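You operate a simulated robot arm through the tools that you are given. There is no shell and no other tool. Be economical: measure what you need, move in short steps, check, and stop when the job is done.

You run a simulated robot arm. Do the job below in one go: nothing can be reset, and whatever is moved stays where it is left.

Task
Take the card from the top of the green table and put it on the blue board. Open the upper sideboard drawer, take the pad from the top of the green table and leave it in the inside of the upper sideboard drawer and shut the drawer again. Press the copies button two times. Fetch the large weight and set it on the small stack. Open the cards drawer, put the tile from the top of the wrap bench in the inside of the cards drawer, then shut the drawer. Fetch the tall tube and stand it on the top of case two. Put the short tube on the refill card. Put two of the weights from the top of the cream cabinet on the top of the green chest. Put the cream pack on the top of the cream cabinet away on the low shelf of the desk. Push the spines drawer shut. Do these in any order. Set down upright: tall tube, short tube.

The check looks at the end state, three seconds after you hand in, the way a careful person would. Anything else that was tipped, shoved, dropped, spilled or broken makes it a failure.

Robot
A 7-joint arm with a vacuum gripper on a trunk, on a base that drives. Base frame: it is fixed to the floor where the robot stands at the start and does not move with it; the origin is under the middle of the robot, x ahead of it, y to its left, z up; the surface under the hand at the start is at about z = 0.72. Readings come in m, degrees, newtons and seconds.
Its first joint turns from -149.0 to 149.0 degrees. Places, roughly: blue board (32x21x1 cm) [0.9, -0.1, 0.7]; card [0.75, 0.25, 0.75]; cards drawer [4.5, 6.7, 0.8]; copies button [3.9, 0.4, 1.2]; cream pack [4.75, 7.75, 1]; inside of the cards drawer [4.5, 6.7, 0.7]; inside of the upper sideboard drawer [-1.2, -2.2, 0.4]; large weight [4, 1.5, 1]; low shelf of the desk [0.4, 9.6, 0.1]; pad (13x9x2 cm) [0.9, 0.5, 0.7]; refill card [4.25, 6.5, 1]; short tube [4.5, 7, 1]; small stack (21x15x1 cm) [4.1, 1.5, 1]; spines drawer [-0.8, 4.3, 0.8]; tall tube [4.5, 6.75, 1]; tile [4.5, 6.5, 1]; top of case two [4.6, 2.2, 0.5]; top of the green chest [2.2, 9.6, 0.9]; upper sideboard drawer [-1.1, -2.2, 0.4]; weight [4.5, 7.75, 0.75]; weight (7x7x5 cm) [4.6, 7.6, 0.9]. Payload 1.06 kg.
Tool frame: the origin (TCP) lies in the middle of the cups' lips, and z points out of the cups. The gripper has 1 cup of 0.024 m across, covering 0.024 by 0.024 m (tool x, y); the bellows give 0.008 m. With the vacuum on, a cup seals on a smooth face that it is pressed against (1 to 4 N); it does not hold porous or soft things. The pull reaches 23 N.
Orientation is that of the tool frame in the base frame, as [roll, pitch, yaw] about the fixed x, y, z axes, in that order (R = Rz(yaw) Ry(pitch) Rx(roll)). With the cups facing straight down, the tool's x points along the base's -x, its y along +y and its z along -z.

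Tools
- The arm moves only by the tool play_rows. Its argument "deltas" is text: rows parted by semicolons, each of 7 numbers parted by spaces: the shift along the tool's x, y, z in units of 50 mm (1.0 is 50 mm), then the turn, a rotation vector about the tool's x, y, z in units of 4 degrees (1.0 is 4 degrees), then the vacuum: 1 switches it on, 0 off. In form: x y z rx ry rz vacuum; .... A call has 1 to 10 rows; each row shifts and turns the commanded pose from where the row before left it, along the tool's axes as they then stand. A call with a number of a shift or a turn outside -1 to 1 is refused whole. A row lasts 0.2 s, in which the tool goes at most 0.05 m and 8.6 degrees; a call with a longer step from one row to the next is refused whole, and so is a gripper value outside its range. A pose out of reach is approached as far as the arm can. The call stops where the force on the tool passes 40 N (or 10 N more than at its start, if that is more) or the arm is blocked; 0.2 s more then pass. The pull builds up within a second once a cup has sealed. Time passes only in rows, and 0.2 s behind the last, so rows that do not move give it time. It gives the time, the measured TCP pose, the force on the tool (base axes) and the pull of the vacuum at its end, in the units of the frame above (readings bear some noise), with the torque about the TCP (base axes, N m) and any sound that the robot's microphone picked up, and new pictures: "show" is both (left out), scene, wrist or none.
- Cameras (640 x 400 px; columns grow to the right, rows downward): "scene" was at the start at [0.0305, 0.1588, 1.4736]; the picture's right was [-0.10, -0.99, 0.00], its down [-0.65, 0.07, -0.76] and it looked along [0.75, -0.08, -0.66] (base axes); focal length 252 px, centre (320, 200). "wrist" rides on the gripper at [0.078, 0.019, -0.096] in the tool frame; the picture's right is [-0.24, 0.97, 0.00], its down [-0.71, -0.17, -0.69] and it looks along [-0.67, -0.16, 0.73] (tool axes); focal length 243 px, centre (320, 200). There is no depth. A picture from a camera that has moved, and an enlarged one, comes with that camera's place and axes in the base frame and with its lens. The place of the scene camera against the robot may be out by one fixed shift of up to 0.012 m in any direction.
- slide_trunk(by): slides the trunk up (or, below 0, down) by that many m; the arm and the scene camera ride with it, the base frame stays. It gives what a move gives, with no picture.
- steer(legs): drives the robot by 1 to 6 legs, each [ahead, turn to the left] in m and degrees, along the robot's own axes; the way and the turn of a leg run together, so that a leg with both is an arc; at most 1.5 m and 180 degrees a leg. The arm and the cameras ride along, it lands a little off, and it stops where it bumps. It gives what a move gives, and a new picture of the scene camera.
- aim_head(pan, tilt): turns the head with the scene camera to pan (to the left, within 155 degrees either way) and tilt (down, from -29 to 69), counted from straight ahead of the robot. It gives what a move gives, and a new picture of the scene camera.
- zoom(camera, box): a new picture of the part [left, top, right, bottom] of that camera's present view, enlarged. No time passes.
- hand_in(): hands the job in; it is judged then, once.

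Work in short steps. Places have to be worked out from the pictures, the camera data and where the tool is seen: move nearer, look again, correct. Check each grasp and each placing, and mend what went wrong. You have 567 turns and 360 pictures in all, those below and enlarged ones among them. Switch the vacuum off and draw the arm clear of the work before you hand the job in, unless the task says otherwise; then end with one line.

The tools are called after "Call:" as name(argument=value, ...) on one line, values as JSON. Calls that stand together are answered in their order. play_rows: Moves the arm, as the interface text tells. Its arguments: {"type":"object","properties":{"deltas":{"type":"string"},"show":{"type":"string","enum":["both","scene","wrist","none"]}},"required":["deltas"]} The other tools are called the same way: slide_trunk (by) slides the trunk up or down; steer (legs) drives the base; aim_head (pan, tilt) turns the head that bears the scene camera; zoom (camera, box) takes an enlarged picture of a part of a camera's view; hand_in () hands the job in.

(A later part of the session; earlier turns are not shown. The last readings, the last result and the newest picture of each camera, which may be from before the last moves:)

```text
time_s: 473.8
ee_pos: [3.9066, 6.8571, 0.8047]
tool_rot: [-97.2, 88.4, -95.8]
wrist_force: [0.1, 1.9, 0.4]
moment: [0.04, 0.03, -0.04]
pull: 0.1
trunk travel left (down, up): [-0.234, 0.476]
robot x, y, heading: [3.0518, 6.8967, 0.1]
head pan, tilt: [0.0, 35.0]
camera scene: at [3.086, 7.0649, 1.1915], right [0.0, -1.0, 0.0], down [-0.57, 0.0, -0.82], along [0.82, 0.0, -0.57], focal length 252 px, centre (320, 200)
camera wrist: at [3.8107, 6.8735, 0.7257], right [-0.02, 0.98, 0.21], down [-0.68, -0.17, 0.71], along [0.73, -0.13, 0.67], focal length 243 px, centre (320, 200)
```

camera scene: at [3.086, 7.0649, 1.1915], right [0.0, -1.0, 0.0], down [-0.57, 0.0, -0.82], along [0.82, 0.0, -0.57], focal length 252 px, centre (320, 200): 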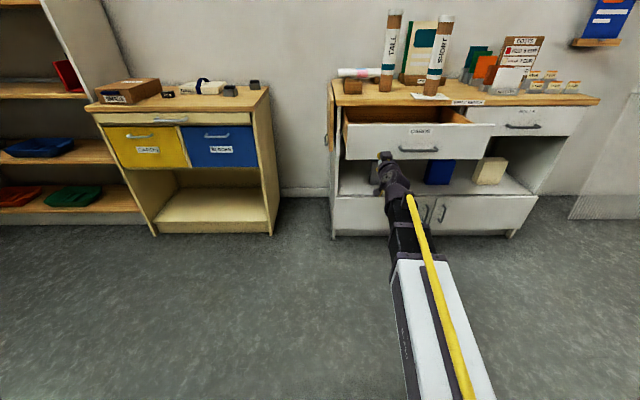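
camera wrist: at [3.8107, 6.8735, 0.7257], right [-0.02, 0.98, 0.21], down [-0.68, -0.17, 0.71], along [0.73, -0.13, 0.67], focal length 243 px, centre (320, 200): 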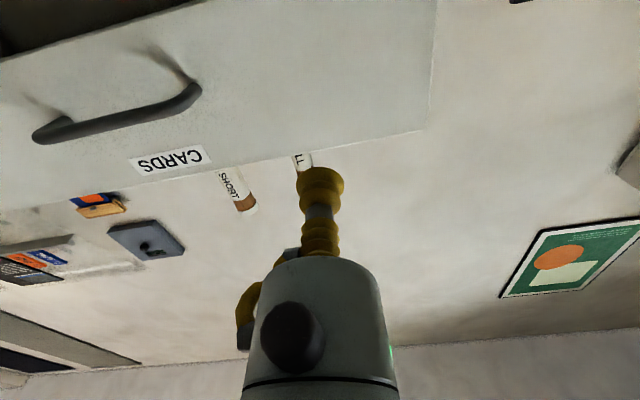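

I draw the tool back 0.1 m, drive 0.22 m forward, then push with the arm.

Call:
play_rows(deltas="0 0 -0.9 0 0 0 0;0 0 -0.9 0 0 0 0", show="none")

Call:
steer(legs=[[0.21, 0]])

Call:
play_rows(deltas="0 0 0.5 0 0 0 0;0 0 0.3 0 0 0 0;0 0 0.3 0 0 0 0;0 0 0.4 0 0 0 0;0 0 0.4 0 0 0 0;0 0 0.4 0 0 0 0;0 0 0.4 0 0 0 0;0 0 0.4 0 0 0 0", show="scene")

```text
time_s: 474.4
ee_pos: [3.8129, 6.8575, 0.8064]
tool_rot: [86.2, 89.5, 87.7]
wrist_force: [0.4, 0.0, 1.2]
moment: [-0.03, 0.03, 0.02]
pull: 0.0
trunk travel left (down, up): [-0.234, 0.476]
robot x, y, heading: [3.0491, 6.8994, 0.2]
head pan, tilt: [0.0, 35.0]
```

```text
time_s: 476.0
ee_pos: [4.021, 6.8571, 0.8066]
tool_rot: [86.6, 89.6, 88.2]
wrist_force: [1.0, 0.1, -0.7]
moment: [0.0, -0.02, -0.01]
pull: 0.0
trunk travel left (down, up): [-0.234, 0.476]
robot x, y, heading: [3.259, 6.8973, -0.2]
head pan, tilt: [0.0, 35.0]
camera scene: at [3.2932, 7.0647, 1.1916], right [0.0, -1.0, 0.0], down [-0.57, 0.0, -0.82], along [0.82, 0.0, -0.57], focal length 252 px, centre (320, 200)
```

scene: 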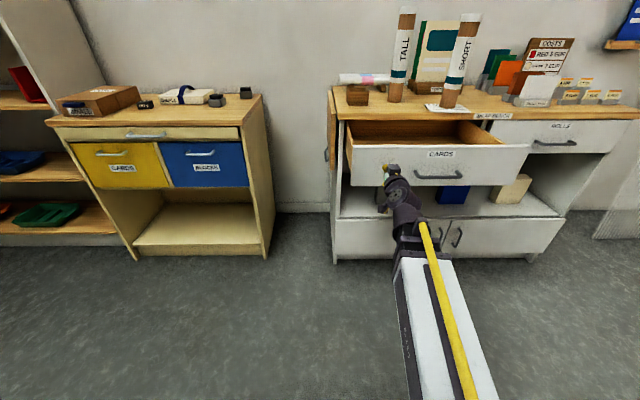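

```text
time_s: 477.8
ee_pos: [4.1766, 6.8614, 0.8075]
tool_rot: [86.9, 89.5, 88.4]
wrist_force: [-0.4, 0.0, 0.2]
moment: [0.01, 0.02, 0.01]
pull: 0.2
trunk travel left (down, up): [-0.234, 0.476]
robot x, y, heading: [3.2594, 6.899, -0.1]
head pan, tilt: [0.0, 35.0]
camera scene: at [3.2932, 7.0647, 1.1916], right [0.0, -1.0, 0.0], down [-0.57, 0.0, -0.82], along [0.82, 0.0, -0.57], focal length 252 px, centre (320, 200)
```

scene: 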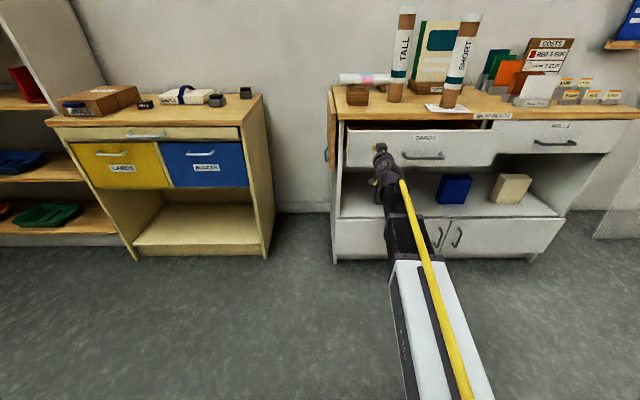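

Closing well. I continue, slowing near the stop so the bench isn't jolted.

Call:
play_rows(deltas="0 0 0.4 0 0 0 0;0 0 0.4 0 0 0 0;0 0 0.4 0 0 0 0;0 0 0.3 0 0 0 0;0 0 0.2 0 0 0 0;0 0 0.15 0 0 0 0;0 0 0.1 0 0 0 0;0 0 0.1 0 0 0 0;0 0 0.08 0 0 0 0;0 0 0.06 0 0 0 0", show="none")

Call:
play_rows(deltas="0 0 0.06 0 0 0 0;0 0 0.06 0 0 0 0;0 0 0.06 0 0 0 0;0 0 0.05 0 0 0 0;0 0 0.05 0 0 0 0", show="scene")

```text
time_s: 480.0
ee_pos: [4.2848, 6.8634, 0.8072]
tool_rot: [86.4, 89.5, 88.0]
wrist_force: [0.0, 0.9, -0.9]
moment: [-0.01, 0.02, 0.01]
pull: 0.0
trunk travel left (down, up): [-0.234, 0.476]
robot x, y, heading: [3.2603, 6.8959, -0.0]
head pan, tilt: [0.0, 35.0]
```

```text
time_s: 481.2
ee_pos: [4.2997, 6.8647, 0.8075]
tool_rot: [86.6, 89.5, 88.2]
wrist_force: [-0.4, 0.3, 0.0]
moment: [0.01, -0.01, 0.0]
pull: 0.0
trunk travel left (down, up): [-0.234, 0.476]
robot x, y, heading: [3.2607, 6.8965, 0.1]
head pan, tilt: [0.0, 35.0]
camera scene: at [3.2933, 7.0647, 1.1916], right [0.0, -1.0, 0.0], down [-0.57, 0.0, -0.82], along [0.82, 0.0, -0.57], focal length 252 px, centre (320, 200)
```

scene: 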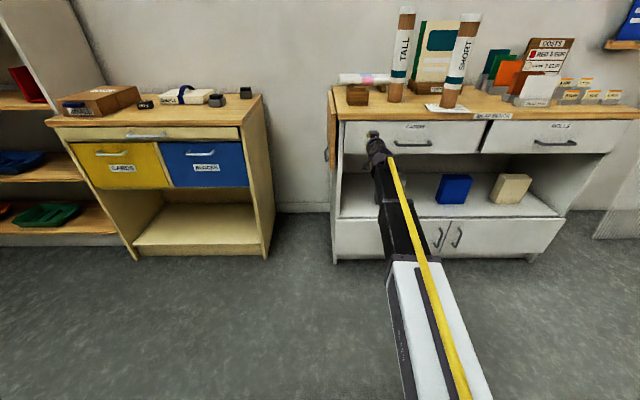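

Call:
play_rows(deltas="0 0 0.05 0 0 0 0;0 0 0.05 0 0 0 0;0 0 0.05 0 0 0 0;0 0 0.04 0 0 0 0", show="none")

Call:
zoom(camera="scene", box=[320, 100, 640, 300])

```text
time_s: 482.2
ee_pos: [4.3086, 6.8649, 0.8085]
tool_rot: [89.0, 89.5, 90.6]
wrist_force: [-3.0, 0.1, -3.0]
moment: [0.0, -0.06, -0.05]
pull: 0.1
trunk travel left (down, up): [-0.234, 0.476]
robot x, y, heading: [3.2592, 6.9007, 0.3]
head pan, tilt: [0.0, 35.0]
```

```text
2.00 times, centred on (480, 200) of scene
camera zoom: at [3.2931, 7.0647, 1.1915], right [0.0, -1.0, 0.0], down [-0.57, 0.0, -0.82], along [0.82, 0.0, -0.57], focal length 505 px, centre (0, 200)
```

zoom: 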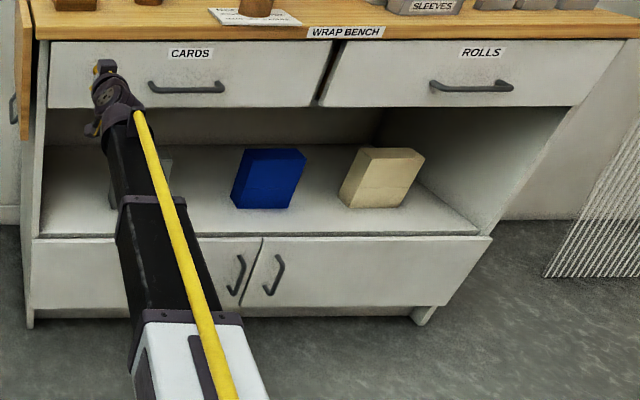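

The cards drawer is flush. I back off, raise the trunk, turn the tool down and go to the cream cabinet.

Call:
steer(legs=[[-0.25, 0]])

Call:
slide_trunk(by=0.4)

Call:
play_rows(deltas="0 0 -0.9 0 1 0 0;0 0 -0.9 0 1 0 0;0 0 -0.5 0 1 0 0;0 0 0 0 1 0 0;0 0 0 0 1 0 0;0 0 0 0 1 0 0;0 0 0 0 1 0 0;0 0 0 0 1 0 0;0 0 0 0 1 0 0;0 0 0 0 1 0 0", show="none")

Call:
play_rows(deltas="0 0 0 0 1 0 0;0 0 0 0 1 0 0;0 0 0 0 1 0 0;0 0 0 0 1 0 0;0 0 0 0 1 0 0;0 0 0 0 1 0 0;0 0 0 0 1 0 0;0 0 0 0 1 0 0;0 0 0 0 1 0 0;0 0 0 0 1 0 0", show="none")

Call:
play_rows(deltas="0 0 0 0 1 0 0;0 0 0 0 1 0 0;0 0 0 0 0.4 0 0", show="none")

Call:
steer(legs=[[0, 60], [0.6, 0], [0, -60], [0.2, 0]])

```text
time_s: 484.0
ee_pos: [4.0627, 6.8645, 0.808]
tool_rot: [87.1, 89.5, 88.6]
wrist_force: [-1.0, -0.1, 0.5]
moment: [-0.02, 0.01, -0.02]
pull: 0.1
trunk travel left (down, up): [-0.234, 0.476]
robot x, y, heading: [3.0118, 6.9017, 0.4]
head pan, tilt: [0.0, 35.0]
camera scene: at [3.0464, 7.0656, 1.1915], right [0.01, -1.0, 0.0], down [-0.57, 0.0, -0.82], along [0.82, 0.01, -0.57], focal length 252 px, centre (320, 200)
```

scene: 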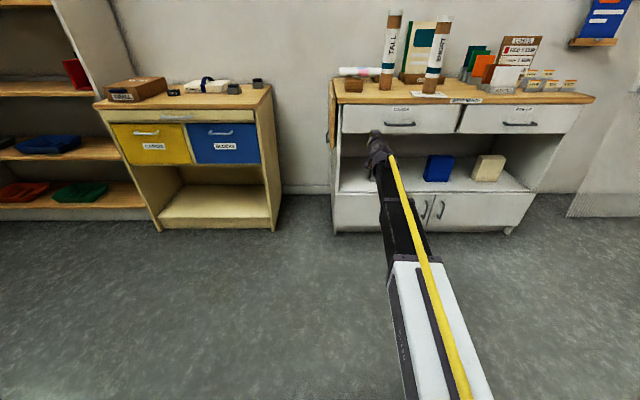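

```text
time_s: 487.9
ee_pos: [4.0634, 6.8654, 1.208]
tool_rot: [86.6, 89.5, 88.2]
wrist_force: [0.4, -0.6, -0.1]
moment: [0.05, 0.03, 0.04]
pull: 0.1
trunk travel left (down, up): [-0.634, 0.076]
robot x, y, heading: [3.0103, 6.8993, 0.4]
head pan, tilt: [0.0, 35.0]
```

```text
time_s: 490.1
ee_pos: [3.9474, 6.862, 1.2151]
tool_rot: [179.1, 50.0, -179.1]
wrist_force: [-0.2, 0.5, -0.1]
moment: [0.02, 0.0, 0.03]
pull: 0.0
trunk travel left (down, up): [-0.634, 0.076]
robot x, y, heading: [3.014, 6.8963, 0.8]
head pan, tilt: [0.0, 35.0]
```

```text
time_s: 492.2
ee_pos: [3.9488, 6.8615, 1.2143]
tool_rot: [179.5, 9.8, -178.4]
wrist_force: [0.7, 0.1, 0.3]
moment: [0.0, -0.01, 0.0]
pull: 0.0
trunk travel left (down, up): [-0.634, 0.076]
robot x, y, heading: [3.0141, 6.8947, 0.1]
head pan, tilt: [0.0, 35.0]
```

```text
time_s: 493.1
ee_pos: [3.9487, 6.8623, 1.2144]
tool_rot: [179.5, 0.3, -178.4]
wrist_force: [0.7, 0.6, 0.7]
moment: [0.0, -0.03, 0.0]
pull: 0.1
trunk travel left (down, up): [-0.634, 0.076]
robot x, y, heading: [3.014, 6.8979, 0.6]
head pan, tilt: [0.0, 35.0]
```

```text
time_s: 503.0
ee_pos: [4.4403, 7.4372, 1.2135]
tool_rot: [179.5, 0.3, -176.3]
wrist_force: [-0.3, 0.6, 0.7]
moment: [0.01, 0.02, 0.02]
pull: 0.1
trunk travel left (down, up): [-0.634, 0.076]
robot x, y, heading: [3.5048, 7.4358, 2.6]
head pan, tilt: [0.0, 35.0]
camera scene: at [3.5303, 7.6077, 1.5915], right [0.05, -1.0, 0.0], down [-0.57, -0.03, -0.82], along [0.82, 0.04, -0.57], focal length 252 px, centre (320, 200)
```

scene: 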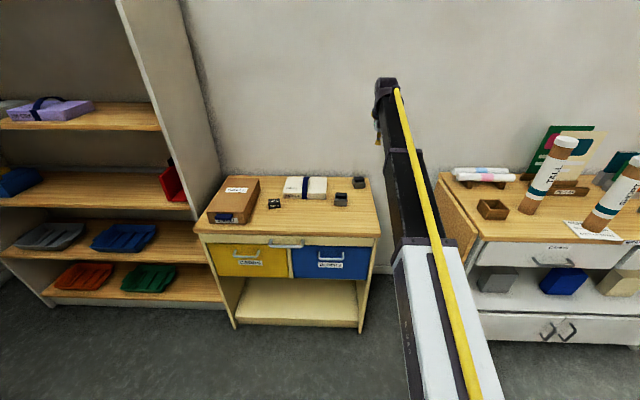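

Call:
zoom(camera="scene", box=[200, 160, 392, 280])

Call:
play_rows(deltas="0.3 0.9 0 0 0 0 0;0.3 0.9 0 0 0 0 0;0 0.9 0 0 0 0 0;0 0.9 0 0 0 0 0;0 0.9 0 0 0 0 0;0 0.9 0 0 0 0 0", show="wrist")

```text
3.33 times, centred on (296, 220) of scene
camera zoom: at [3.5303, 7.6077, 1.5915], right [0.05, -1.0, 0.0], down [-0.57, -0.03, -0.82], along [0.82, 0.04, -0.57], focal length 841 px, centre (400, 133)
```

zoom: 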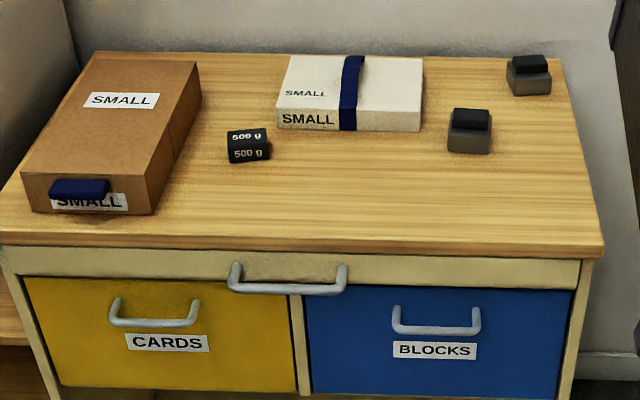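

```text
time_s: 504.4
ee_pos: [4.392, 7.7033, 1.2146]
tool_rot: [179.4, 0.5, -176.3]
wrist_force: [-0.3, 0.6, 0.1]
moment: [-0.03, 0.02, 0.04]
pull: 0.1
trunk travel left (down, up): [-0.634, 0.076]
robot x, y, heading: [3.5059, 7.4368, 2.9]
head pan, tilt: [0.0, 35.0]
camera wrist: at [4.3123, 7.7178, 1.3096], right [0.17, 0.98, 0.01], down [0.71, -0.13, 0.69], along [0.68, -0.11, -0.73], focal length 243 px, centre (320, 200)
```

wrist: 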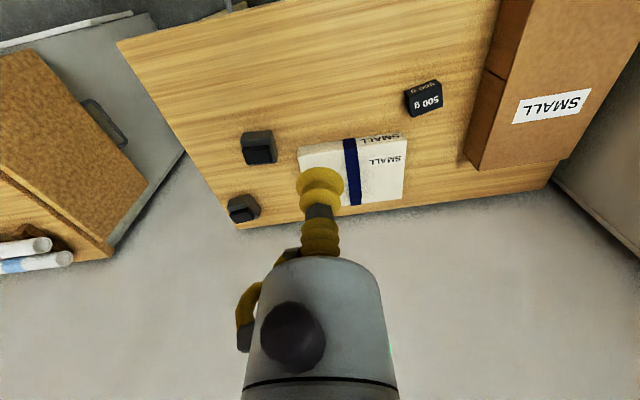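

Two grey blocks and the "500 g" are the weights. I'll take the 500 g first; I drive 0.18 m closer and move over it (about (4.494, 7.866)).

Call:
steer(legs=[[0.18, 0]])

Call:
play_rows(deltas="0.7 0.6 0 0 0 0 0;0.7 0.6 0 0 0 0 0;0.5 0.7 0.3 0 0 0 0;0 0.9 0.3 0 0 0 0", show="wrist")

```text
time_s: 505.9
ee_pos: [4.5727, 7.712, 1.2145]
tool_rot: [179.5, 0.4, -176.3]
wrist_force: [0.8, 0.9, -0.5]
moment: [0.01, -0.01, -0.02]
pull: 0.0
trunk travel left (down, up): [-0.634, 0.076]
robot x, y, heading: [3.6852, 7.4436, 2.3]
head pan, tilt: [0.0, 35.0]
camera scene: at [3.7115, 7.6162, 1.5915], right [0.05, -1.0, 0.0], down [-0.57, -0.03, -0.82], along [0.82, 0.04, -0.57], focal length 252 px, centre (320, 200)
```

scene: 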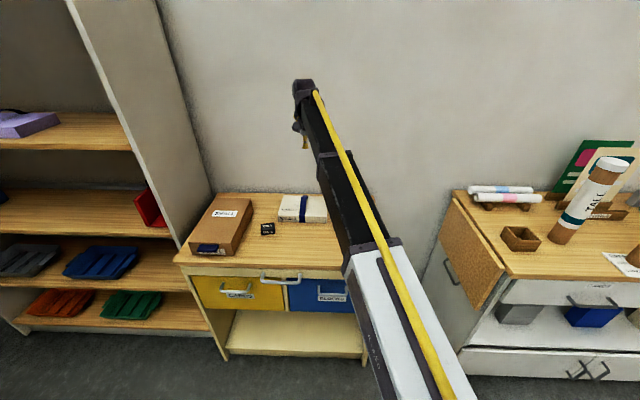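

```text
time_s: 506.9
ee_pos: [4.4703, 7.8455, 1.1871]
tool_rot: [179.5, 0.4, -176.3]
wrist_force: [0.3, 0.1, 0.0]
moment: [0.0, 0.04, 0.03]
pull: 0.1
trunk travel left (down, up): [-0.634, 0.076]
robot x, y, heading: [3.6845, 7.4493, 2.6]
head pan, tilt: [0.0, 35.0]
camera wrist: at [4.3894, 7.8592, 1.2807], right [0.17, 0.98, 0.01], down [0.71, -0.13, 0.69], along [0.68, -0.11, -0.72], focal length 243 px, centre (320, 200)
```

wrist: 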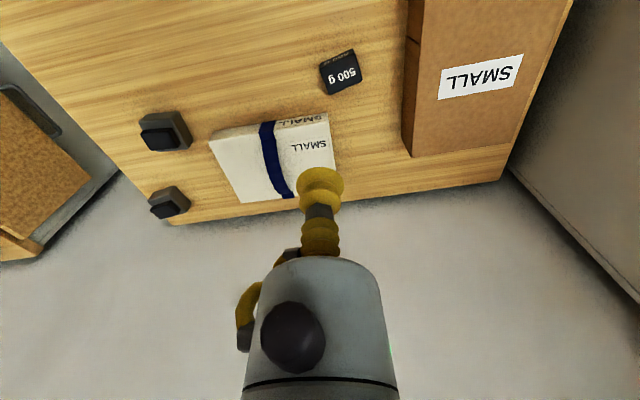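

The 500 g weight's top is near (4.505, 7.875, 0.885). I align and descend.

Call:
play_rows(deltas="-0.7 0.55 0 0 0 0 0;0 0 0.9 0 0 0 0;0 0 0.9 0 0 0 0;0 0 0.9 0 0 0 0;0 0 0.9 0 0 0 0;0 0 0.8 0 0 0 0", show="wrist")

```text
time_s: 508.3
ee_pos: [4.5063, 7.8746, 0.9658]
tool_rot: [179.5, 0.4, -176.3]
wrist_force: [-0.4, -0.3, -0.1]
moment: [-0.01, 0.01, 0.03]
pull: 0.0
trunk travel left (down, up): [-0.634, 0.076]
robot x, y, heading: [3.6838, 7.4482, 2.6]
head pan, tilt: [0.0, 35.0]
camera wrist: at [4.4276, 7.8883, 1.0603], right [0.17, 0.98, 0.01], down [0.71, -0.13, 0.69], along [0.68, -0.11, -0.72], focal length 243 px, centre (320, 200)
```

wrist: 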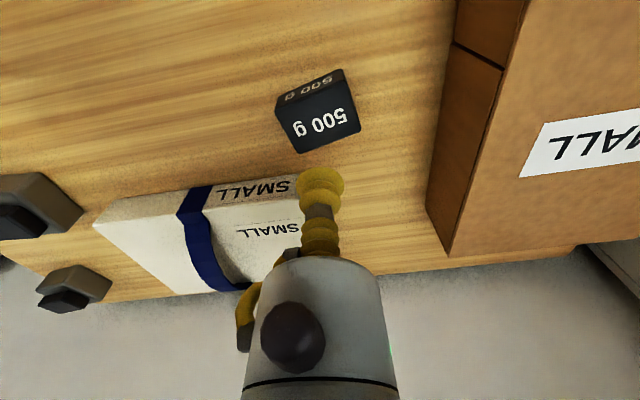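

Call:
play_rows(deltas="-0.13 0 0.6 0 0 0 1;0 0 0.5 0 0 0 1;0 0 0.15 0 0 0 1;0 0 0.08 0 0 0 1;0 0 0.08 0 0 0 1;0 0 0 0 0 0 1", show="none")

```text
time_s: 509.7
ee_pos: [4.5123, 7.877, 0.8969]
tool_rot: [179.6, 0.3, -176.3]
wrist_force: [0.0, 1.0, -0.7]
moment: [-0.01, 0.0, -0.01]
pull: 0.0
trunk travel left (down, up): [-0.634, 0.076]
robot x, y, heading: [3.6831, 7.4479, 2.5]
head pan, tilt: [0.0, 35.0]
```

Call:
play_rows(deltas="0 0 0.08 0 0 0 1;0 0 0.08 0 0 0 1;0 0 0.06 0 0 0 1;0 0 0.06 0 0 0 1;0 0 0 0 0 0 1", show="none")

```text
time_s: 510.9
ee_pos: [4.5125, 7.8772, 0.8827]
tool_rot: [179.4, 0.6, -176.5]
wrist_force: [8.8, 3.7, 19.6]
moment: [-0.13, 0.16, 0.03]
pull: 22.6
trunk travel left (down, up): [-0.634, 0.076]
robot x, y, heading: [3.6829, 7.4509, 2.7]
head pan, tilt: [0.0, 35.0]
```

Sealed. I lift, draw in, and back off before turning toward the green chest.

Call:
play_rows(deltas="0 0 -0.2 0 0 0 1;0 0 -0.5 0 0 0 1;0 0 -0.8 0 0 0 1;0 0 -0.8 0 0 0 1;0 0 -0.8 0 0 0 1;0 0 -0.8 0 0 0 1;0.6 -0.5 -0.4 0 0 0 1;0.6 -0.6 0 0 0 0 1;0.4 -0.6 0 0 0 0 1", show="wrist")

Call:
steer(legs=[[-0.45, 0], [0, 125]])

```text
time_s: 512.9
ee_pos: [4.4347, 7.7884, 1.0964]
tool_rot: [179.5, 0.4, -176.5]
wrist_force: [0.2, 0.4, -4.6]
moment: [0.01, -0.04, -0.02]
pull: 23.1
trunk travel left (down, up): [-0.634, 0.076]
robot x, y, heading: [3.6825, 7.4466, 2.7]
head pan, tilt: [0.0, 35.0]
camera wrist: at [4.3557, 7.8018, 1.1902], right [0.17, 0.98, 0.01], down [0.71, -0.13, 0.69], along [0.68, -0.11, -0.73], focal length 243 px, centre (320, 200)
```

wrist: 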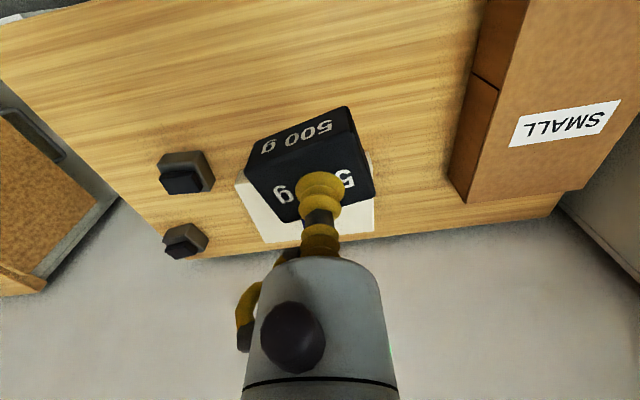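

```text
time_s: 520.8
ee_pos: [2.5217, 7.8354, 1.0954]
tool_rot: [179.4, 0.3, -50.5]
wrist_force: [-0.8, -0.2, -4.6]
moment: [-0.02, 0.01, -0.02]
pull: 22.8
trunk travel left (down, up): [-0.634, 0.076]
robot x, y, heading: [3.2417, 7.43, 128.3]
head pan, tilt: [0.0, 35.0]
camera scene: at [3.0701, 7.3525, 1.5915], right [0.78, 0.62, 0.0], down [0.36, -0.45, -0.82], along [-0.51, 0.64, -0.57], focal length 252 px, centre (320, 200)
```

scene: 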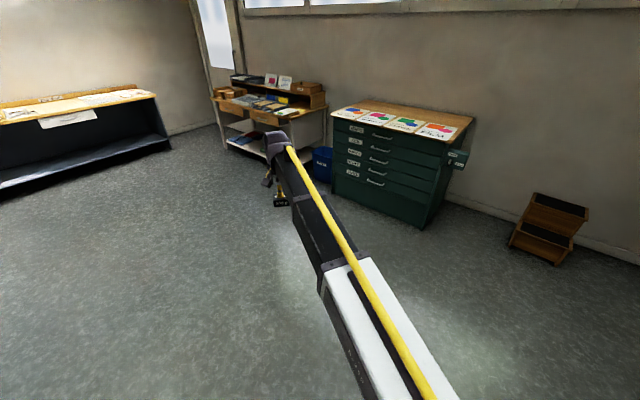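

I drive to in front of the green chest and look at its top.

Call:
steer(legs=[[1.4, 0], [0.1, 0], [0, -38]])

Call:
aim_head(pan=0, tilt=40)

```text
time_s: 530.3
ee_pos: [1.9927, 9.3509, 1.0952]
tool_rot: [179.5, 0.4, -87.9]
wrist_force: [0.0, 0.0, -5.2]
moment: [-0.04, 0.04, 0.01]
pull: 22.6
trunk travel left (down, up): [-0.634, 0.076]
robot x, y, heading: [2.3094, 8.5876, 91.2]
head pan, tilt: [0.0, 35.0]
camera scene: at [2.133, 8.6271, 1.5915], right [1.0, 0.02, 0.0], down [0.01, -0.57, -0.82], along [-0.01, 0.82, -0.57], focal length 252 px, centre (320, 200)
```

scene: 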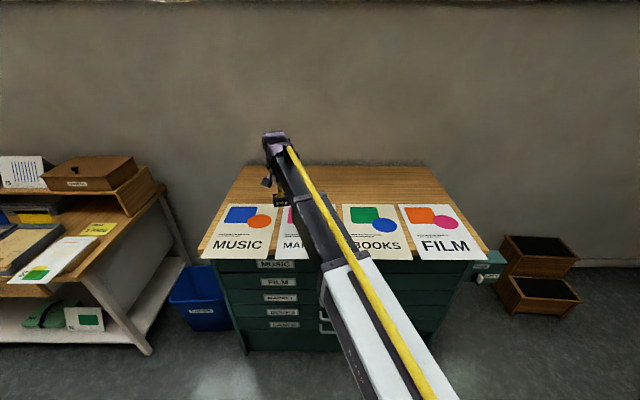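

```text
time_s: 530.9
ee_pos: [1.9925, 9.3507, 1.096]
tool_rot: [179.5, 0.4, -88.0]
wrist_force: [-0.1, -0.5, -5.4]
moment: [-0.02, -0.01, -0.06]
pull: 23.4
trunk travel left (down, up): [-0.634, 0.076]
robot x, y, heading: [2.3111, 8.5893, 90.9]
head pan, tilt: [0.0, 40.0]
camera scene: at [2.1328, 8.624, 1.584], right [1.0, 0.02, 0.0], down [0.01, -0.64, -0.77], along [-0.01, 0.77, -0.64], focal length 252 px, centre (320, 200)
```

scene: 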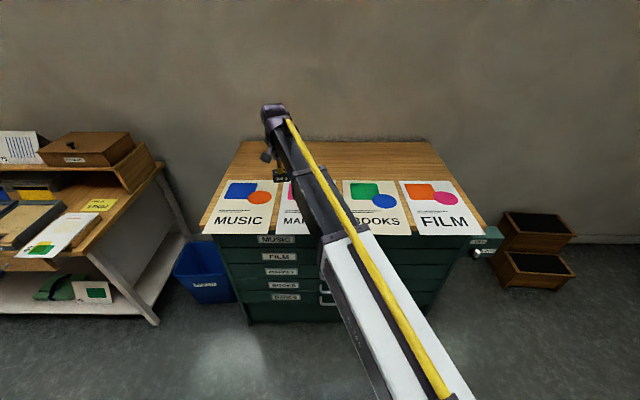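

The rear strip of the chest's top (y≈9.6–9.95) is bare. I drive 0.28 m forward and look with the wrist camera.

Call:
steer(legs=[[0.28, 0]])

Call:
play_rows(deltas="-0.8 0 0 0 0 0 1;-0.8 0 0 0 0 0 1;0 0 0.5 0 0 0 1", show="both")

```text
time_s: 532.9
ee_pos: [1.9882, 9.6318, 1.0951]
tool_rot: [179.5, 0.3, -88.1]
wrist_force: [0.0, -0.1, -5.4]
moment: [0.01, 0.01, -0.02]
pull: 22.9
trunk travel left (down, up): [-0.634, 0.076]
robot x, y, heading: [2.3101, 8.8664, 91.1]
head pan, tilt: [0.0, 40.0]
camera scene: at [2.1283, 8.9049, 1.5839], right [1.0, 0.02, 0.0], down [0.01, -0.64, -0.77], along [-0.01, 0.77, -0.64], focal length 252 px, centre (320, 200)
```

scene: 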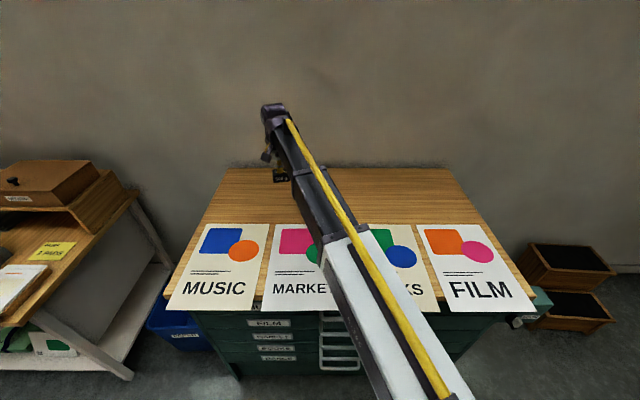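

```text
time_s: 533.7
ee_pos: [1.9868, 9.7121, 1.0683]
tool_rot: [179.4, 0.4, -88.1]
wrist_force: [0.4, -0.6, -4.2]
moment: [0.03, 0.04, 0.0]
pull: 23.6
trunk travel left (down, up): [-0.634, 0.076]
robot x, y, heading: [2.3065, 8.869, 90.9]
head pan, tilt: [0.0, 40.0]
camera scene: at [2.1284, 8.9048, 1.584], right [1.0, 0.02, 0.0], down [0.01, -0.64, -0.77], along [-0.01, 0.77, -0.64], focal length 252 px, centre (320, 200)
camera wrist: at [1.9712, 9.6323, 1.1635], right [-0.98, 0.2, 0.01], down [0.15, 0.71, 0.69], along [0.13, 0.68, -0.73], focal length 243 px, centre (320, 200)
```

scene: 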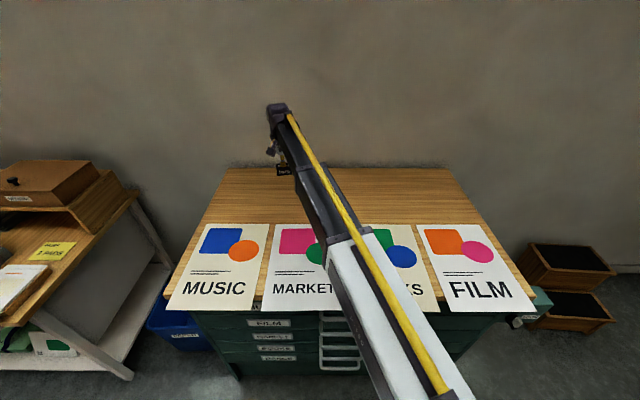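
wrist: 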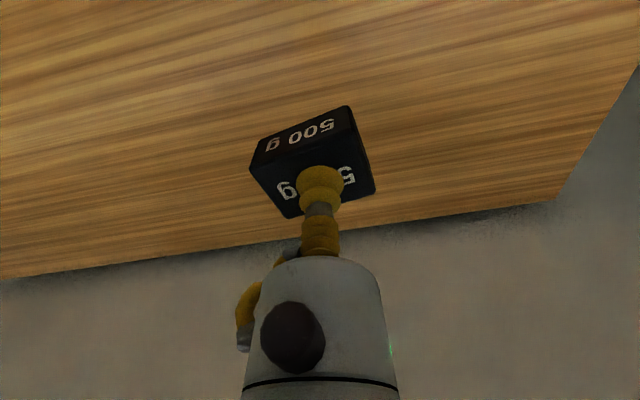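

Weight hovers over bare wood. I lower and creep.

Call:
play_rows(deltas="0 0 0.6 0 0 0 1;0 0 0.6 0 0 0 1;0 0 0.4 0 0 0 1;0 0 0.15 0 0 0 1;0 0 0.1 0 0 0 1;0 0 0 0 0 0 1", show="wrist")

```text
time_s: 535.1
ee_pos: [1.9842, 9.7123, 0.9779]
tool_rot: [179.4, 0.4, -88.1]
wrist_force: [-0.8, 0.1, -5.0]
moment: [0.02, 0.02, -0.03]
pull: 22.9
trunk travel left (down, up): [-0.634, 0.076]
robot x, y, heading: [2.3101, 8.8725, 90.9]
head pan, tilt: [0.0, 40.0]
camera wrist: at [1.9699, 9.6332, 1.0726], right [-0.98, 0.2, 0.01], down [0.15, 0.71, 0.69], along [0.13, 0.68, -0.73], focal length 243 px, centre (320, 200)
```

wrist: 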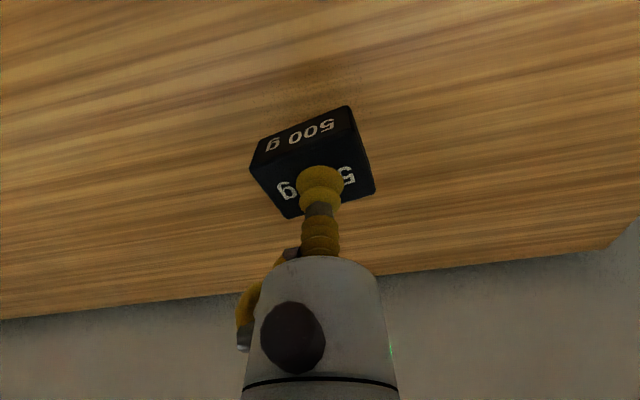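

Call:
play_rows(deltas="0 0 0.15 0 0 0 1;0 0 0.1 0 0 0 1;0 0 0.08 0 0 0 1;0 0 0.08 0 0 0 1;0 0 0.08 0 0 0 1;0 0 0 0 0 0 1", show="none")

```text
time_s: 536.5
ee_pos: [1.9832, 9.7116, 0.9531]
tool_rot: [179.5, 0.3, -88.1]
wrist_force: [0.9, -1.0, -4.8]
moment: [0.01, -0.01, 0.0]
pull: 22.9
trunk travel left (down, up): [-0.634, 0.076]
robot x, y, heading: [2.3122, 8.8679, 90.8]
head pan, tilt: [0.0, 40.0]
```

Call:
play_rows(deltas="0 0 0.1 0 0 0 1;0 0 0.08 0 0 0 1;0 0 0.08 0 0 0 1;0 0 0.06 0 0 0 1;0 0 0.06 0 0 0 1;0 0 0 0 0 0 1", show="none")

```text
time_s: 537.9
ee_pos: [1.9843, 9.7131, 0.935]
tool_rot: [179.5, 0.5, -88.1]
wrist_force: [0.4, -0.3, -4.8]
moment: [0.01, 0.02, 0.01]
pull: 22.7
trunk travel left (down, up): [-0.634, 0.076]
robot x, y, heading: [2.3106, 8.8722, 91.0]
head pan, tilt: [0.0, 40.0]
```

Call:
play_rows(deltas="0 0 0.1 0 0 0 1;0 0 0.08 0 0 0 1;0 0 0.08 0 0 0 1;0 0 0.06 0 0 0 1;0 0 0.06 0 0 0 1;0 0 0 0 0 0 1", show="none")

```text
time_s: 539.1
ee_pos: [1.9839, 9.714, 0.921]
tool_rot: [179.3, 0.8, -88.1]
wrist_force: [0.4, -2.9, 16.3]
moment: [-0.05, -0.1, 0.04]
pull: 23.1
trunk travel left (down, up): [-0.634, 0.076]
robot x, y, heading: [2.3064, 8.87, 90.8]
head pan, tilt: [0.0, 40.0]
stopped in row 6: the force on the tool passed its limit at 42 N (the readings are from after the stop); the commanded pose is now the measured one
```

On the chest top. Release and lift.

Call:
play_rows(deltas="0 0 -0.03 0 0 0 0;0 0 0 0 0 0 0;0 0 0 0 0 0 0;0 0 0 0 0 0 0;0 0 -0.1 0 0 0 0;0 0 -0.5 0 0 0 0;0 0 -0.9 0 0 0 0;0 0 -0.9 0 0 0 0;0 0 -0.9 0 0 0 0", show="wrist")

```text
time_s: 541.1
ee_pos: [1.9857, 9.7101, 1.0833]
tool_rot: [179.4, 0.7, -88.1]
wrist_force: [-1.2, 0.0, -0.9]
moment: [0.0, -0.01, 0.0]
pull: 0.1
trunk travel left (down, up): [-0.634, 0.076]
robot x, y, heading: [2.3062, 8.8708, 91.1]
head pan, tilt: [0.0, 40.0]
camera wrist: at [1.9705, 9.6314, 1.178], right [-0.98, 0.2, 0.01], down [0.16, 0.71, 0.69], along [0.13, 0.68, -0.72], focal length 243 px, centre (320, 200)
```

wrist: 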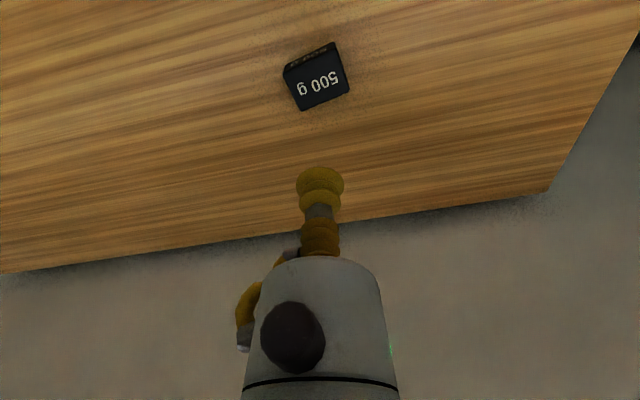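

The 500 g weight stands on the chest. I return for the nearer grey weight.

Call:
play_rows(deltas="0.8 0.3 -0.5 0 0 0 0;0.8 0.3 -0.3 0 0 0 0", show="none")

Call:
steer(legs=[[-0.5, 0], [0, -128], [1.45, 0], [0, 40]])

```text
time_s: 541.7
ee_pos: [1.9573, 9.6294, 1.1262]
tool_rot: [179.4, 0.7, -88.1]
wrist_force: [-0.1, -0.2, -0.9]
moment: [-0.02, 0.02, 0.03]
pull: 0.1
trunk travel left (down, up): [-0.634, 0.076]
robot x, y, heading: [2.3065, 8.8733, 91.2]
head pan, tilt: [0.0, 40.0]
```

```text
time_s: 558.6
ee_pos: [4.2286, 7.884, 1.1255]
tool_rot: [179.5, 0.8, -176.1]
wrist_force: [0.5, 0.2, -0.5]
moment: [0.02, -0.03, 0.03]
pull: 0.0
trunk travel left (down, up): [-0.634, 0.076]
robot x, y, heading: [3.4843, 7.508, 2.8]
head pan, tilt: [0.0, 40.0]
camera scene: at [3.505, 7.6772, 1.584], right [0.05, -1.0, 0.0], down [-0.64, -0.03, -0.77], along [0.77, 0.04, -0.64], focal length 252 px, centre (320, 200)
```

scene: 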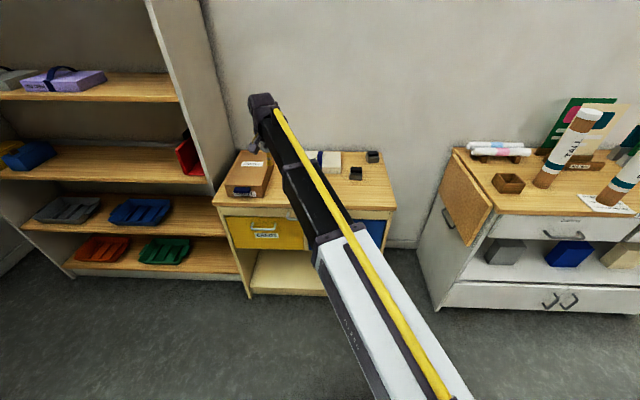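

I drive 0.16 m closer and move the tool over the nearer grey weight.

Call:
steer(legs=[[0.16, 0]])

Call:
play_rows(deltas="-0.2 -0.9 0 0 0 0 0;-0.2 -0.9 0 0 0 0 0;-0.2 -0.9 0 0 0 0 0;-0.2 -0.9 0 0 0 0 0;-0.2 -0.9 0 0 0 0 0;-0.2 -0.9 0 0 0 0 0;-0.2 -0.9 0 0 0 0 0", show="wrist")

```text
time_s: 560.0
ee_pos: [4.3887, 7.8932, 1.1263]
tool_rot: [179.3, 0.6, -176.1]
wrist_force: [-0.4, -0.2, -0.9]
moment: [0.0, 0.05, 0.02]
pull: 0.0
trunk travel left (down, up): [-0.634, 0.076]
robot x, y, heading: [3.6395, 7.5137, 3.3]
head pan, tilt: [0.0, 40.0]
camera scene: at [3.6646, 7.6853, 1.584], right [0.05, -1.0, 0.0], down [-0.64, -0.03, -0.77], along [0.76, 0.04, -0.64], focal length 252 px, centre (320, 200)
```

scene: 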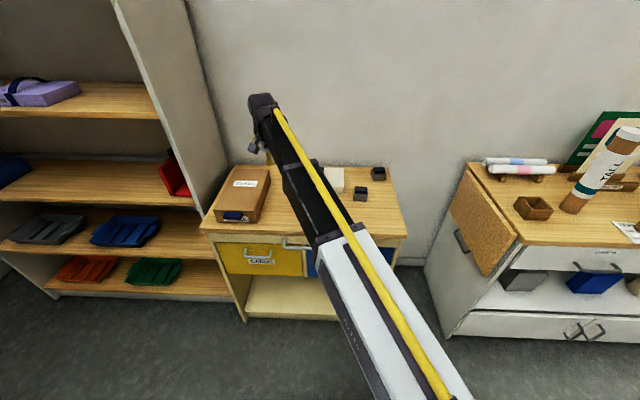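

```text
time_s: 561.6
ee_pos: [4.4802, 7.5838, 1.1244]
tool_rot: [179.4, 0.7, -176.0]
wrist_force: [-0.3, 0.5, 0.3]
moment: [-0.02, -0.01, 0.01]
pull: 0.0
trunk travel left (down, up): [-0.634, 0.076]
robot x, y, heading: [3.6374, 7.5174, 2.8]
head pan, tilt: [0.0, 40.0]
camera wrist: at [4.4003, 7.5963, 1.2183], right [0.17, 0.99, 0.01], down [0.71, -0.13, 0.69], along [0.68, -0.11, -0.72], focal length 243 px, centre (320, 200)
```

wrist: 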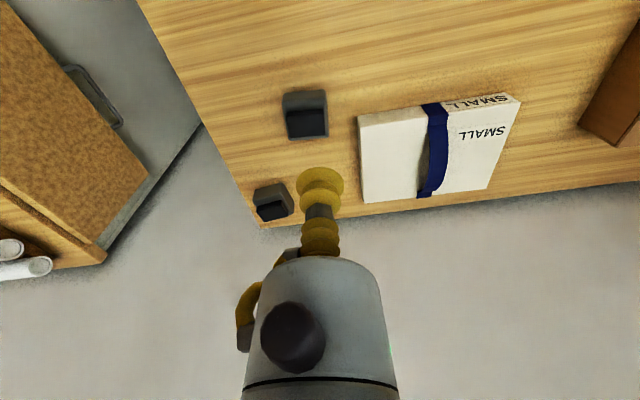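

Call:
zoom(camera="wrist", box=[240, 70, 400, 230])

```text
2.50 times, centred on (320, 150) of wrist
camera zoom: at [4.4003, 7.5963, 1.2183], right [0.17, 0.99, 0.01], down [0.71, -0.13, 0.69], along [0.68, -0.11, -0.72], focal length 606 px, centre (320, 325)
```

zoom: 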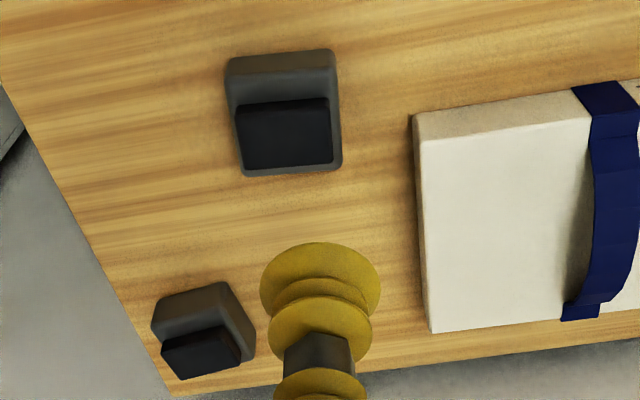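

The grey weight has a flat dark top, centre near (4.559, 7.551). I align and descend for a closer look.

Call:
play_rows(deltas="-0.76 -0.38 0 0 0 0 0;-0.76 -0.38 0 0 0 0 0;0 0 0.9 0 0 0 0;0 0 0.9 0 0 0 0;0 0 0.9 0 0 0 0;0 0 0.6 0 0 0 0", show="wrist")

```text
time_s: 563.0
ee_pos: [4.5603, 7.5544, 0.9568]
tool_rot: [179.4, 0.7, -176.0]
wrist_force: [-0.3, -0.7, 0.2]
moment: [0.0, 0.01, -0.01]
pull: 0.0
trunk travel left (down, up): [-0.634, 0.076]
robot x, y, heading: [3.6453, 7.5158, 3.1]
head pan, tilt: [0.0, 40.0]
camera wrist: at [4.4796, 7.5657, 1.0518], right [0.17, 0.99, 0.01], down [0.71, -0.13, 0.69], along [0.68, -0.11, -0.72], focal length 243 px, centre (320, 200)
```

wrist: 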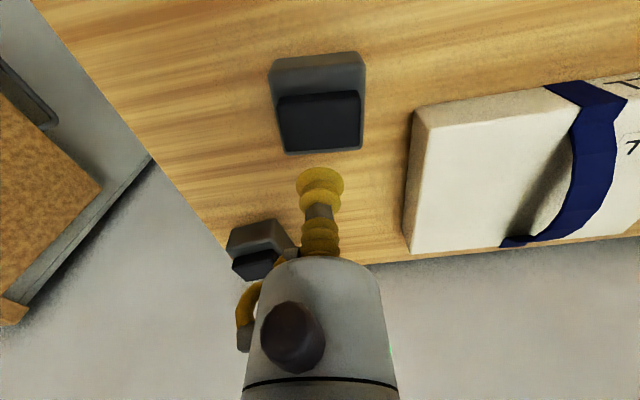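

Call:
play_rows(deltas="0.1 0 0.3 0 0 0 1;0 0 0.15 0 0 0 1;0 0 0.1 0 0 0 1;0 0 0.08 0 0 0 1;0 0 0 0 0 0 1", show="wrist")

```text
time_s: 564.2
ee_pos: [4.5564, 7.5536, 0.9261]
tool_rot: [179.4, 0.6, -176.0]
wrist_force: [-0.4, -0.7, -0.2]
moment: [0.02, 0.0, 0.02]
pull: 0.0
trunk travel left (down, up): [-0.634, 0.076]
robot x, y, heading: [3.6414, 7.5159, 3.1]
head pan, tilt: [0.0, 40.0]
camera wrist: at [4.476, 7.567, 1.0204], right [0.17, 0.99, 0.01], down [0.71, -0.13, 0.69], along [0.68, -0.11, -0.72], focal length 243 px, centre (320, 200)
```

wrist: 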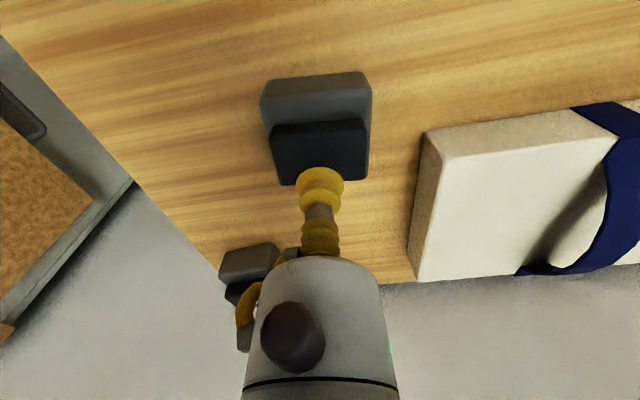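

Top estimated at (4.557, 7.554, 0.89), directly below. I creep on.

Call:
play_rows(deltas="0 0 0.3 0 0 0 1;0 0 0.12 0 0 0 1;0 0 0.08 0 0 0 1;0 0 0.08 0 0 0 1;0 0 0.06 0 0 0 1;0 0 0 0 0 0 1", show="none")

```text
time_s: 565.4
ee_pos: [4.557, 7.5549, 0.9016]
tool_rot: [179.5, 1.1, -176.0]
wrist_force: [-3.3, -0.8, 18.9]
moment: [-0.08, 0.04, 0.02]
pull: 22.5
trunk travel left (down, up): [-0.634, 0.076]
robot x, y, heading: [3.641, 7.5173, 3.3]
head pan, tilt: [0.0, 40.0]
stopped in row 5: the force on the tool passed its limit at 44 N (the readings are from after the stop); the commanded pose is now the measured one
```

Sealed. I lift gently.

Call:
play_rows(deltas="0 0 -0.2 0 0 0 1;0 0 -0.4 0 0 0 1;0 0 -0.8 0 0 0 1;0 0 -0.8 0 0 0 1;0 0 -0.8 0 0 0 1;0.4 0 -0.8 0 0 0 1;0.8 0 -0.3 0 0 0 1;0.8 0 0 0 0 0 1;0.6 0 0 0 0 0 1", show="wrist")

```text
time_s: 567.4
ee_pos: [4.4243, 7.544, 1.1024]
tool_rot: [179.4, 1.0, -175.9]
wrist_force: [1.2, 0.0, -5.4]
moment: [-0.03, 0.02, 0.01]
pull: 22.1
trunk travel left (down, up): [-0.634, 0.076]
robot x, y, heading: [3.6452, 7.5173, 2.8]
head pan, tilt: [0.0, 40.0]
camera wrist: at [4.3432, 7.557, 1.1957], right [0.17, 0.99, 0.01], down [0.71, -0.13, 0.69], along [0.69, -0.11, -0.72], focal length 243 px, centre (320, 200)
```

wrist: 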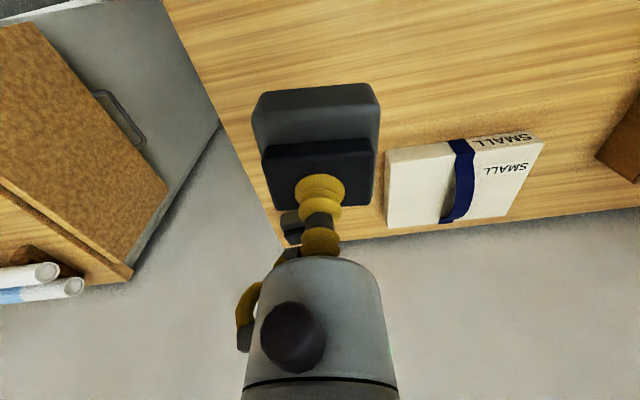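

The second weight is held. I carry it to the chest the same way.

Call:
steer(legs=[[-0.45, 0], [0, 126], [1.43, 0], [0, -38]])

```text
time_s: 584.0
ee_pos: [2.2492, 9.3618, 1.1021]
tool_rot: [179.3, 0.9, -87.1]
wrist_force: [-0.5, 0.0, -5.2]
moment: [-0.03, 0.01, -0.01]
pull: 23.2
trunk travel left (down, up): [-0.634, 0.076]
robot x, y, heading: [2.2587, 8.5801, 91.6]
head pan, tilt: [0.0, 40.0]
camera scene: at [2.0808, 8.6106, 1.584], right [1.0, 0.03, 0.0], down [0.02, -0.64, -0.77], along [-0.02, 0.77, -0.64], focal length 252 px, centre (320, 200)
```

scene: 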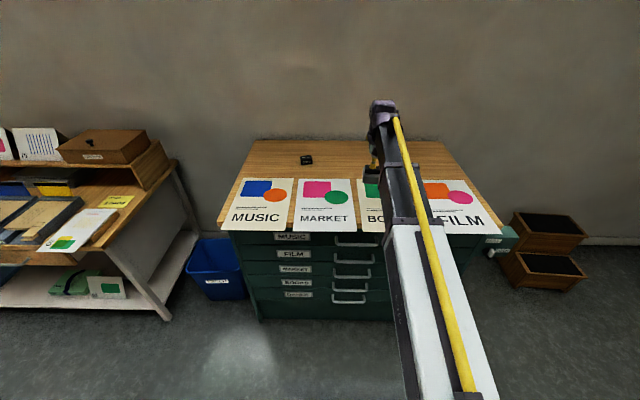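

Call:
steer(legs=[[0.28, 0]])

Call:
play_rows(deltas="-0.7 -0.3 0 0 0 0 1;-0.7 -0.3 0 0 0 0 1;0 0 0.6 0 0 0 1;0 0 0.7 0 0 0 1;0 0 0.6 0 0 0 1", show="both")

```text
time_s: 585.9
ee_pos: [2.2394, 9.6436, 1.1019]
tool_rot: [179.4, 0.8, -87.3]
wrist_force: [-0.4, 0.1, -6.2]
moment: [-0.01, -0.02, 0.01]
pull: 23.0
trunk travel left (down, up): [-0.634, 0.076]
robot x, y, heading: [2.2511, 8.8613, 92.0]
head pan, tilt: [0.0, 40.0]
camera scene: at [2.0718, 8.8925, 1.584], right [1.0, 0.03, 0.0], down [0.02, -0.64, -0.77], along [-0.02, 0.77, -0.64], focal length 252 px, centre (320, 200)
```

scene: 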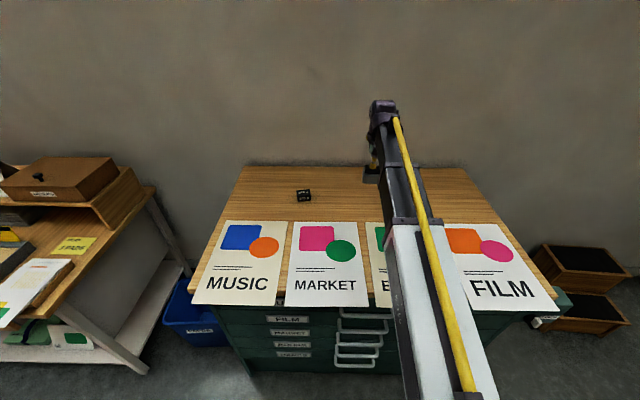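

```text
time_s: 587.1
ee_pos: [2.2649, 9.7148, 1.0077]
tool_rot: [179.3, 0.9, -87.1]
wrist_force: [0.1, -0.1, -6.2]
moment: [0.01, 0.02, -0.03]
pull: 23.0
trunk travel left (down, up): [-0.634, 0.076]
robot x, y, heading: [2.2484, 8.8599, 91.9]
head pan, tilt: [0.0, 40.0]
camera scene: at [2.0719, 8.8925, 1.584], right [1.0, 0.03, 0.0], down [0.02, -0.64, -0.77], along [-0.02, 0.77, -0.64], focal length 252 px, centre (320, 200)
camera wrist: at [2.2502, 9.6355, 1.101], right [-0.98, 0.19, 0.01], down [0.14, 0.7, 0.69], along [0.12, 0.68, -0.72], focal length 243 px, centre (320, 200)
```

scene: 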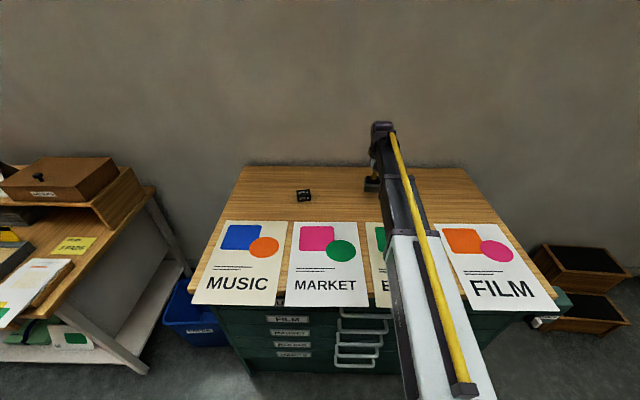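
wrist: 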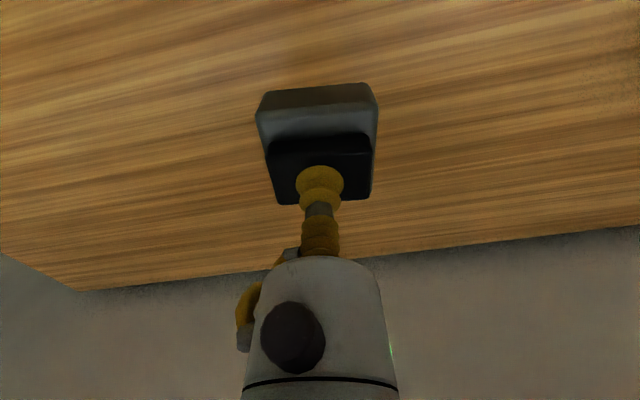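

Expected contact at z≈0.94. I lower and creep.

Call:
play_rows(deltas="0 0 0.5 0 0 0 1;0 0 0.4 0 0 0 1;0 0 0.15 0 0 0 1;0 0 0.08 0 0 0 1;0 0 0.06 0 0 0 1;0 0 0 0 0 0 1", show="none")

```text
time_s: 588.5
ee_pos: [2.2646, 9.7169, 0.9502]
tool_rot: [179.3, 1.1, -87.2]
wrist_force: [0.1, 7.3, 15.1]
moment: [-0.08, -0.07, 0.04]
pull: 23.0
trunk travel left (down, up): [-0.634, 0.076]
robot x, y, heading: [2.2512, 8.8608, 91.8]
head pan, tilt: [0.0, 40.0]
```

Contact. Release and lift.

Call:
play_rows(deltas="0 0 -0.03 0 0 0 0;0 0 0 0 0 0 0;0 0 0 0 0 0 0;0 0 0 0 0 0 0;0 0 -0.1 0 0 0 0;0 0 -0.5 0 0 0 0;0 0 -0.9 0 0 0 0;0 0 -0.9 0 0 0 0;0 0 -0.9 0 0 0 0", show="both")

```text
time_s: 590.5
ee_pos: [2.2667, 9.7149, 1.1138]
tool_rot: [179.3, 0.9, -87.2]
wrist_force: [-0.4, -0.4, 0.1]
moment: [-0.02, 0.03, 0.03]
pull: 0.1
trunk travel left (down, up): [-0.634, 0.076]
robot x, y, heading: [2.2514, 8.8616, 91.8]
head pan, tilt: [0.0, 40.0]
camera scene: at [2.0718, 8.8918, 1.5839], right [1.0, 0.03, 0.0], down [0.02, -0.64, -0.77], along [-0.02, 0.77, -0.64], focal length 252 px, centre (320, 200)
camera wrist: at [2.2522, 9.6352, 1.2075], right [-0.98, 0.19, 0.01], down [0.14, 0.71, 0.69], along [0.12, 0.68, -0.72], focal length 243 px, centre (320, 200)
```

scene: 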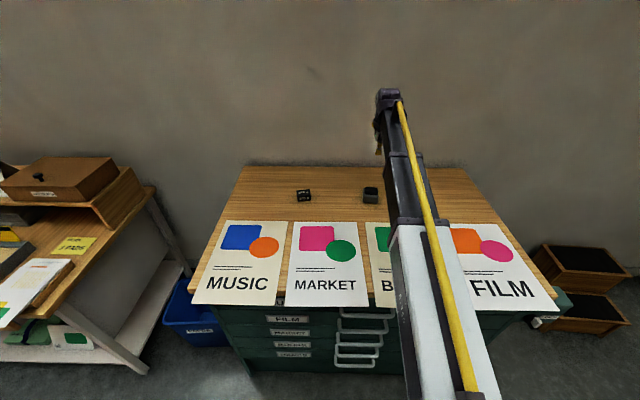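
wrist: 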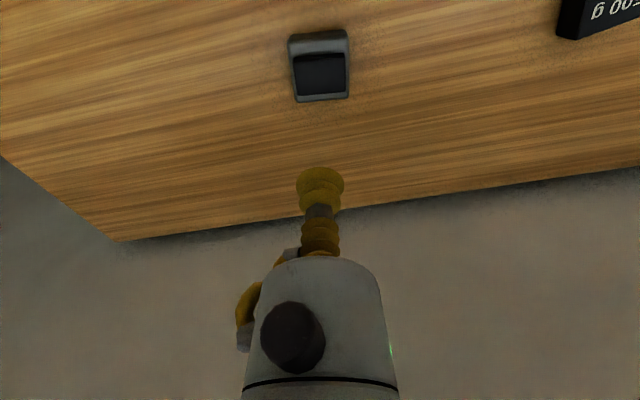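

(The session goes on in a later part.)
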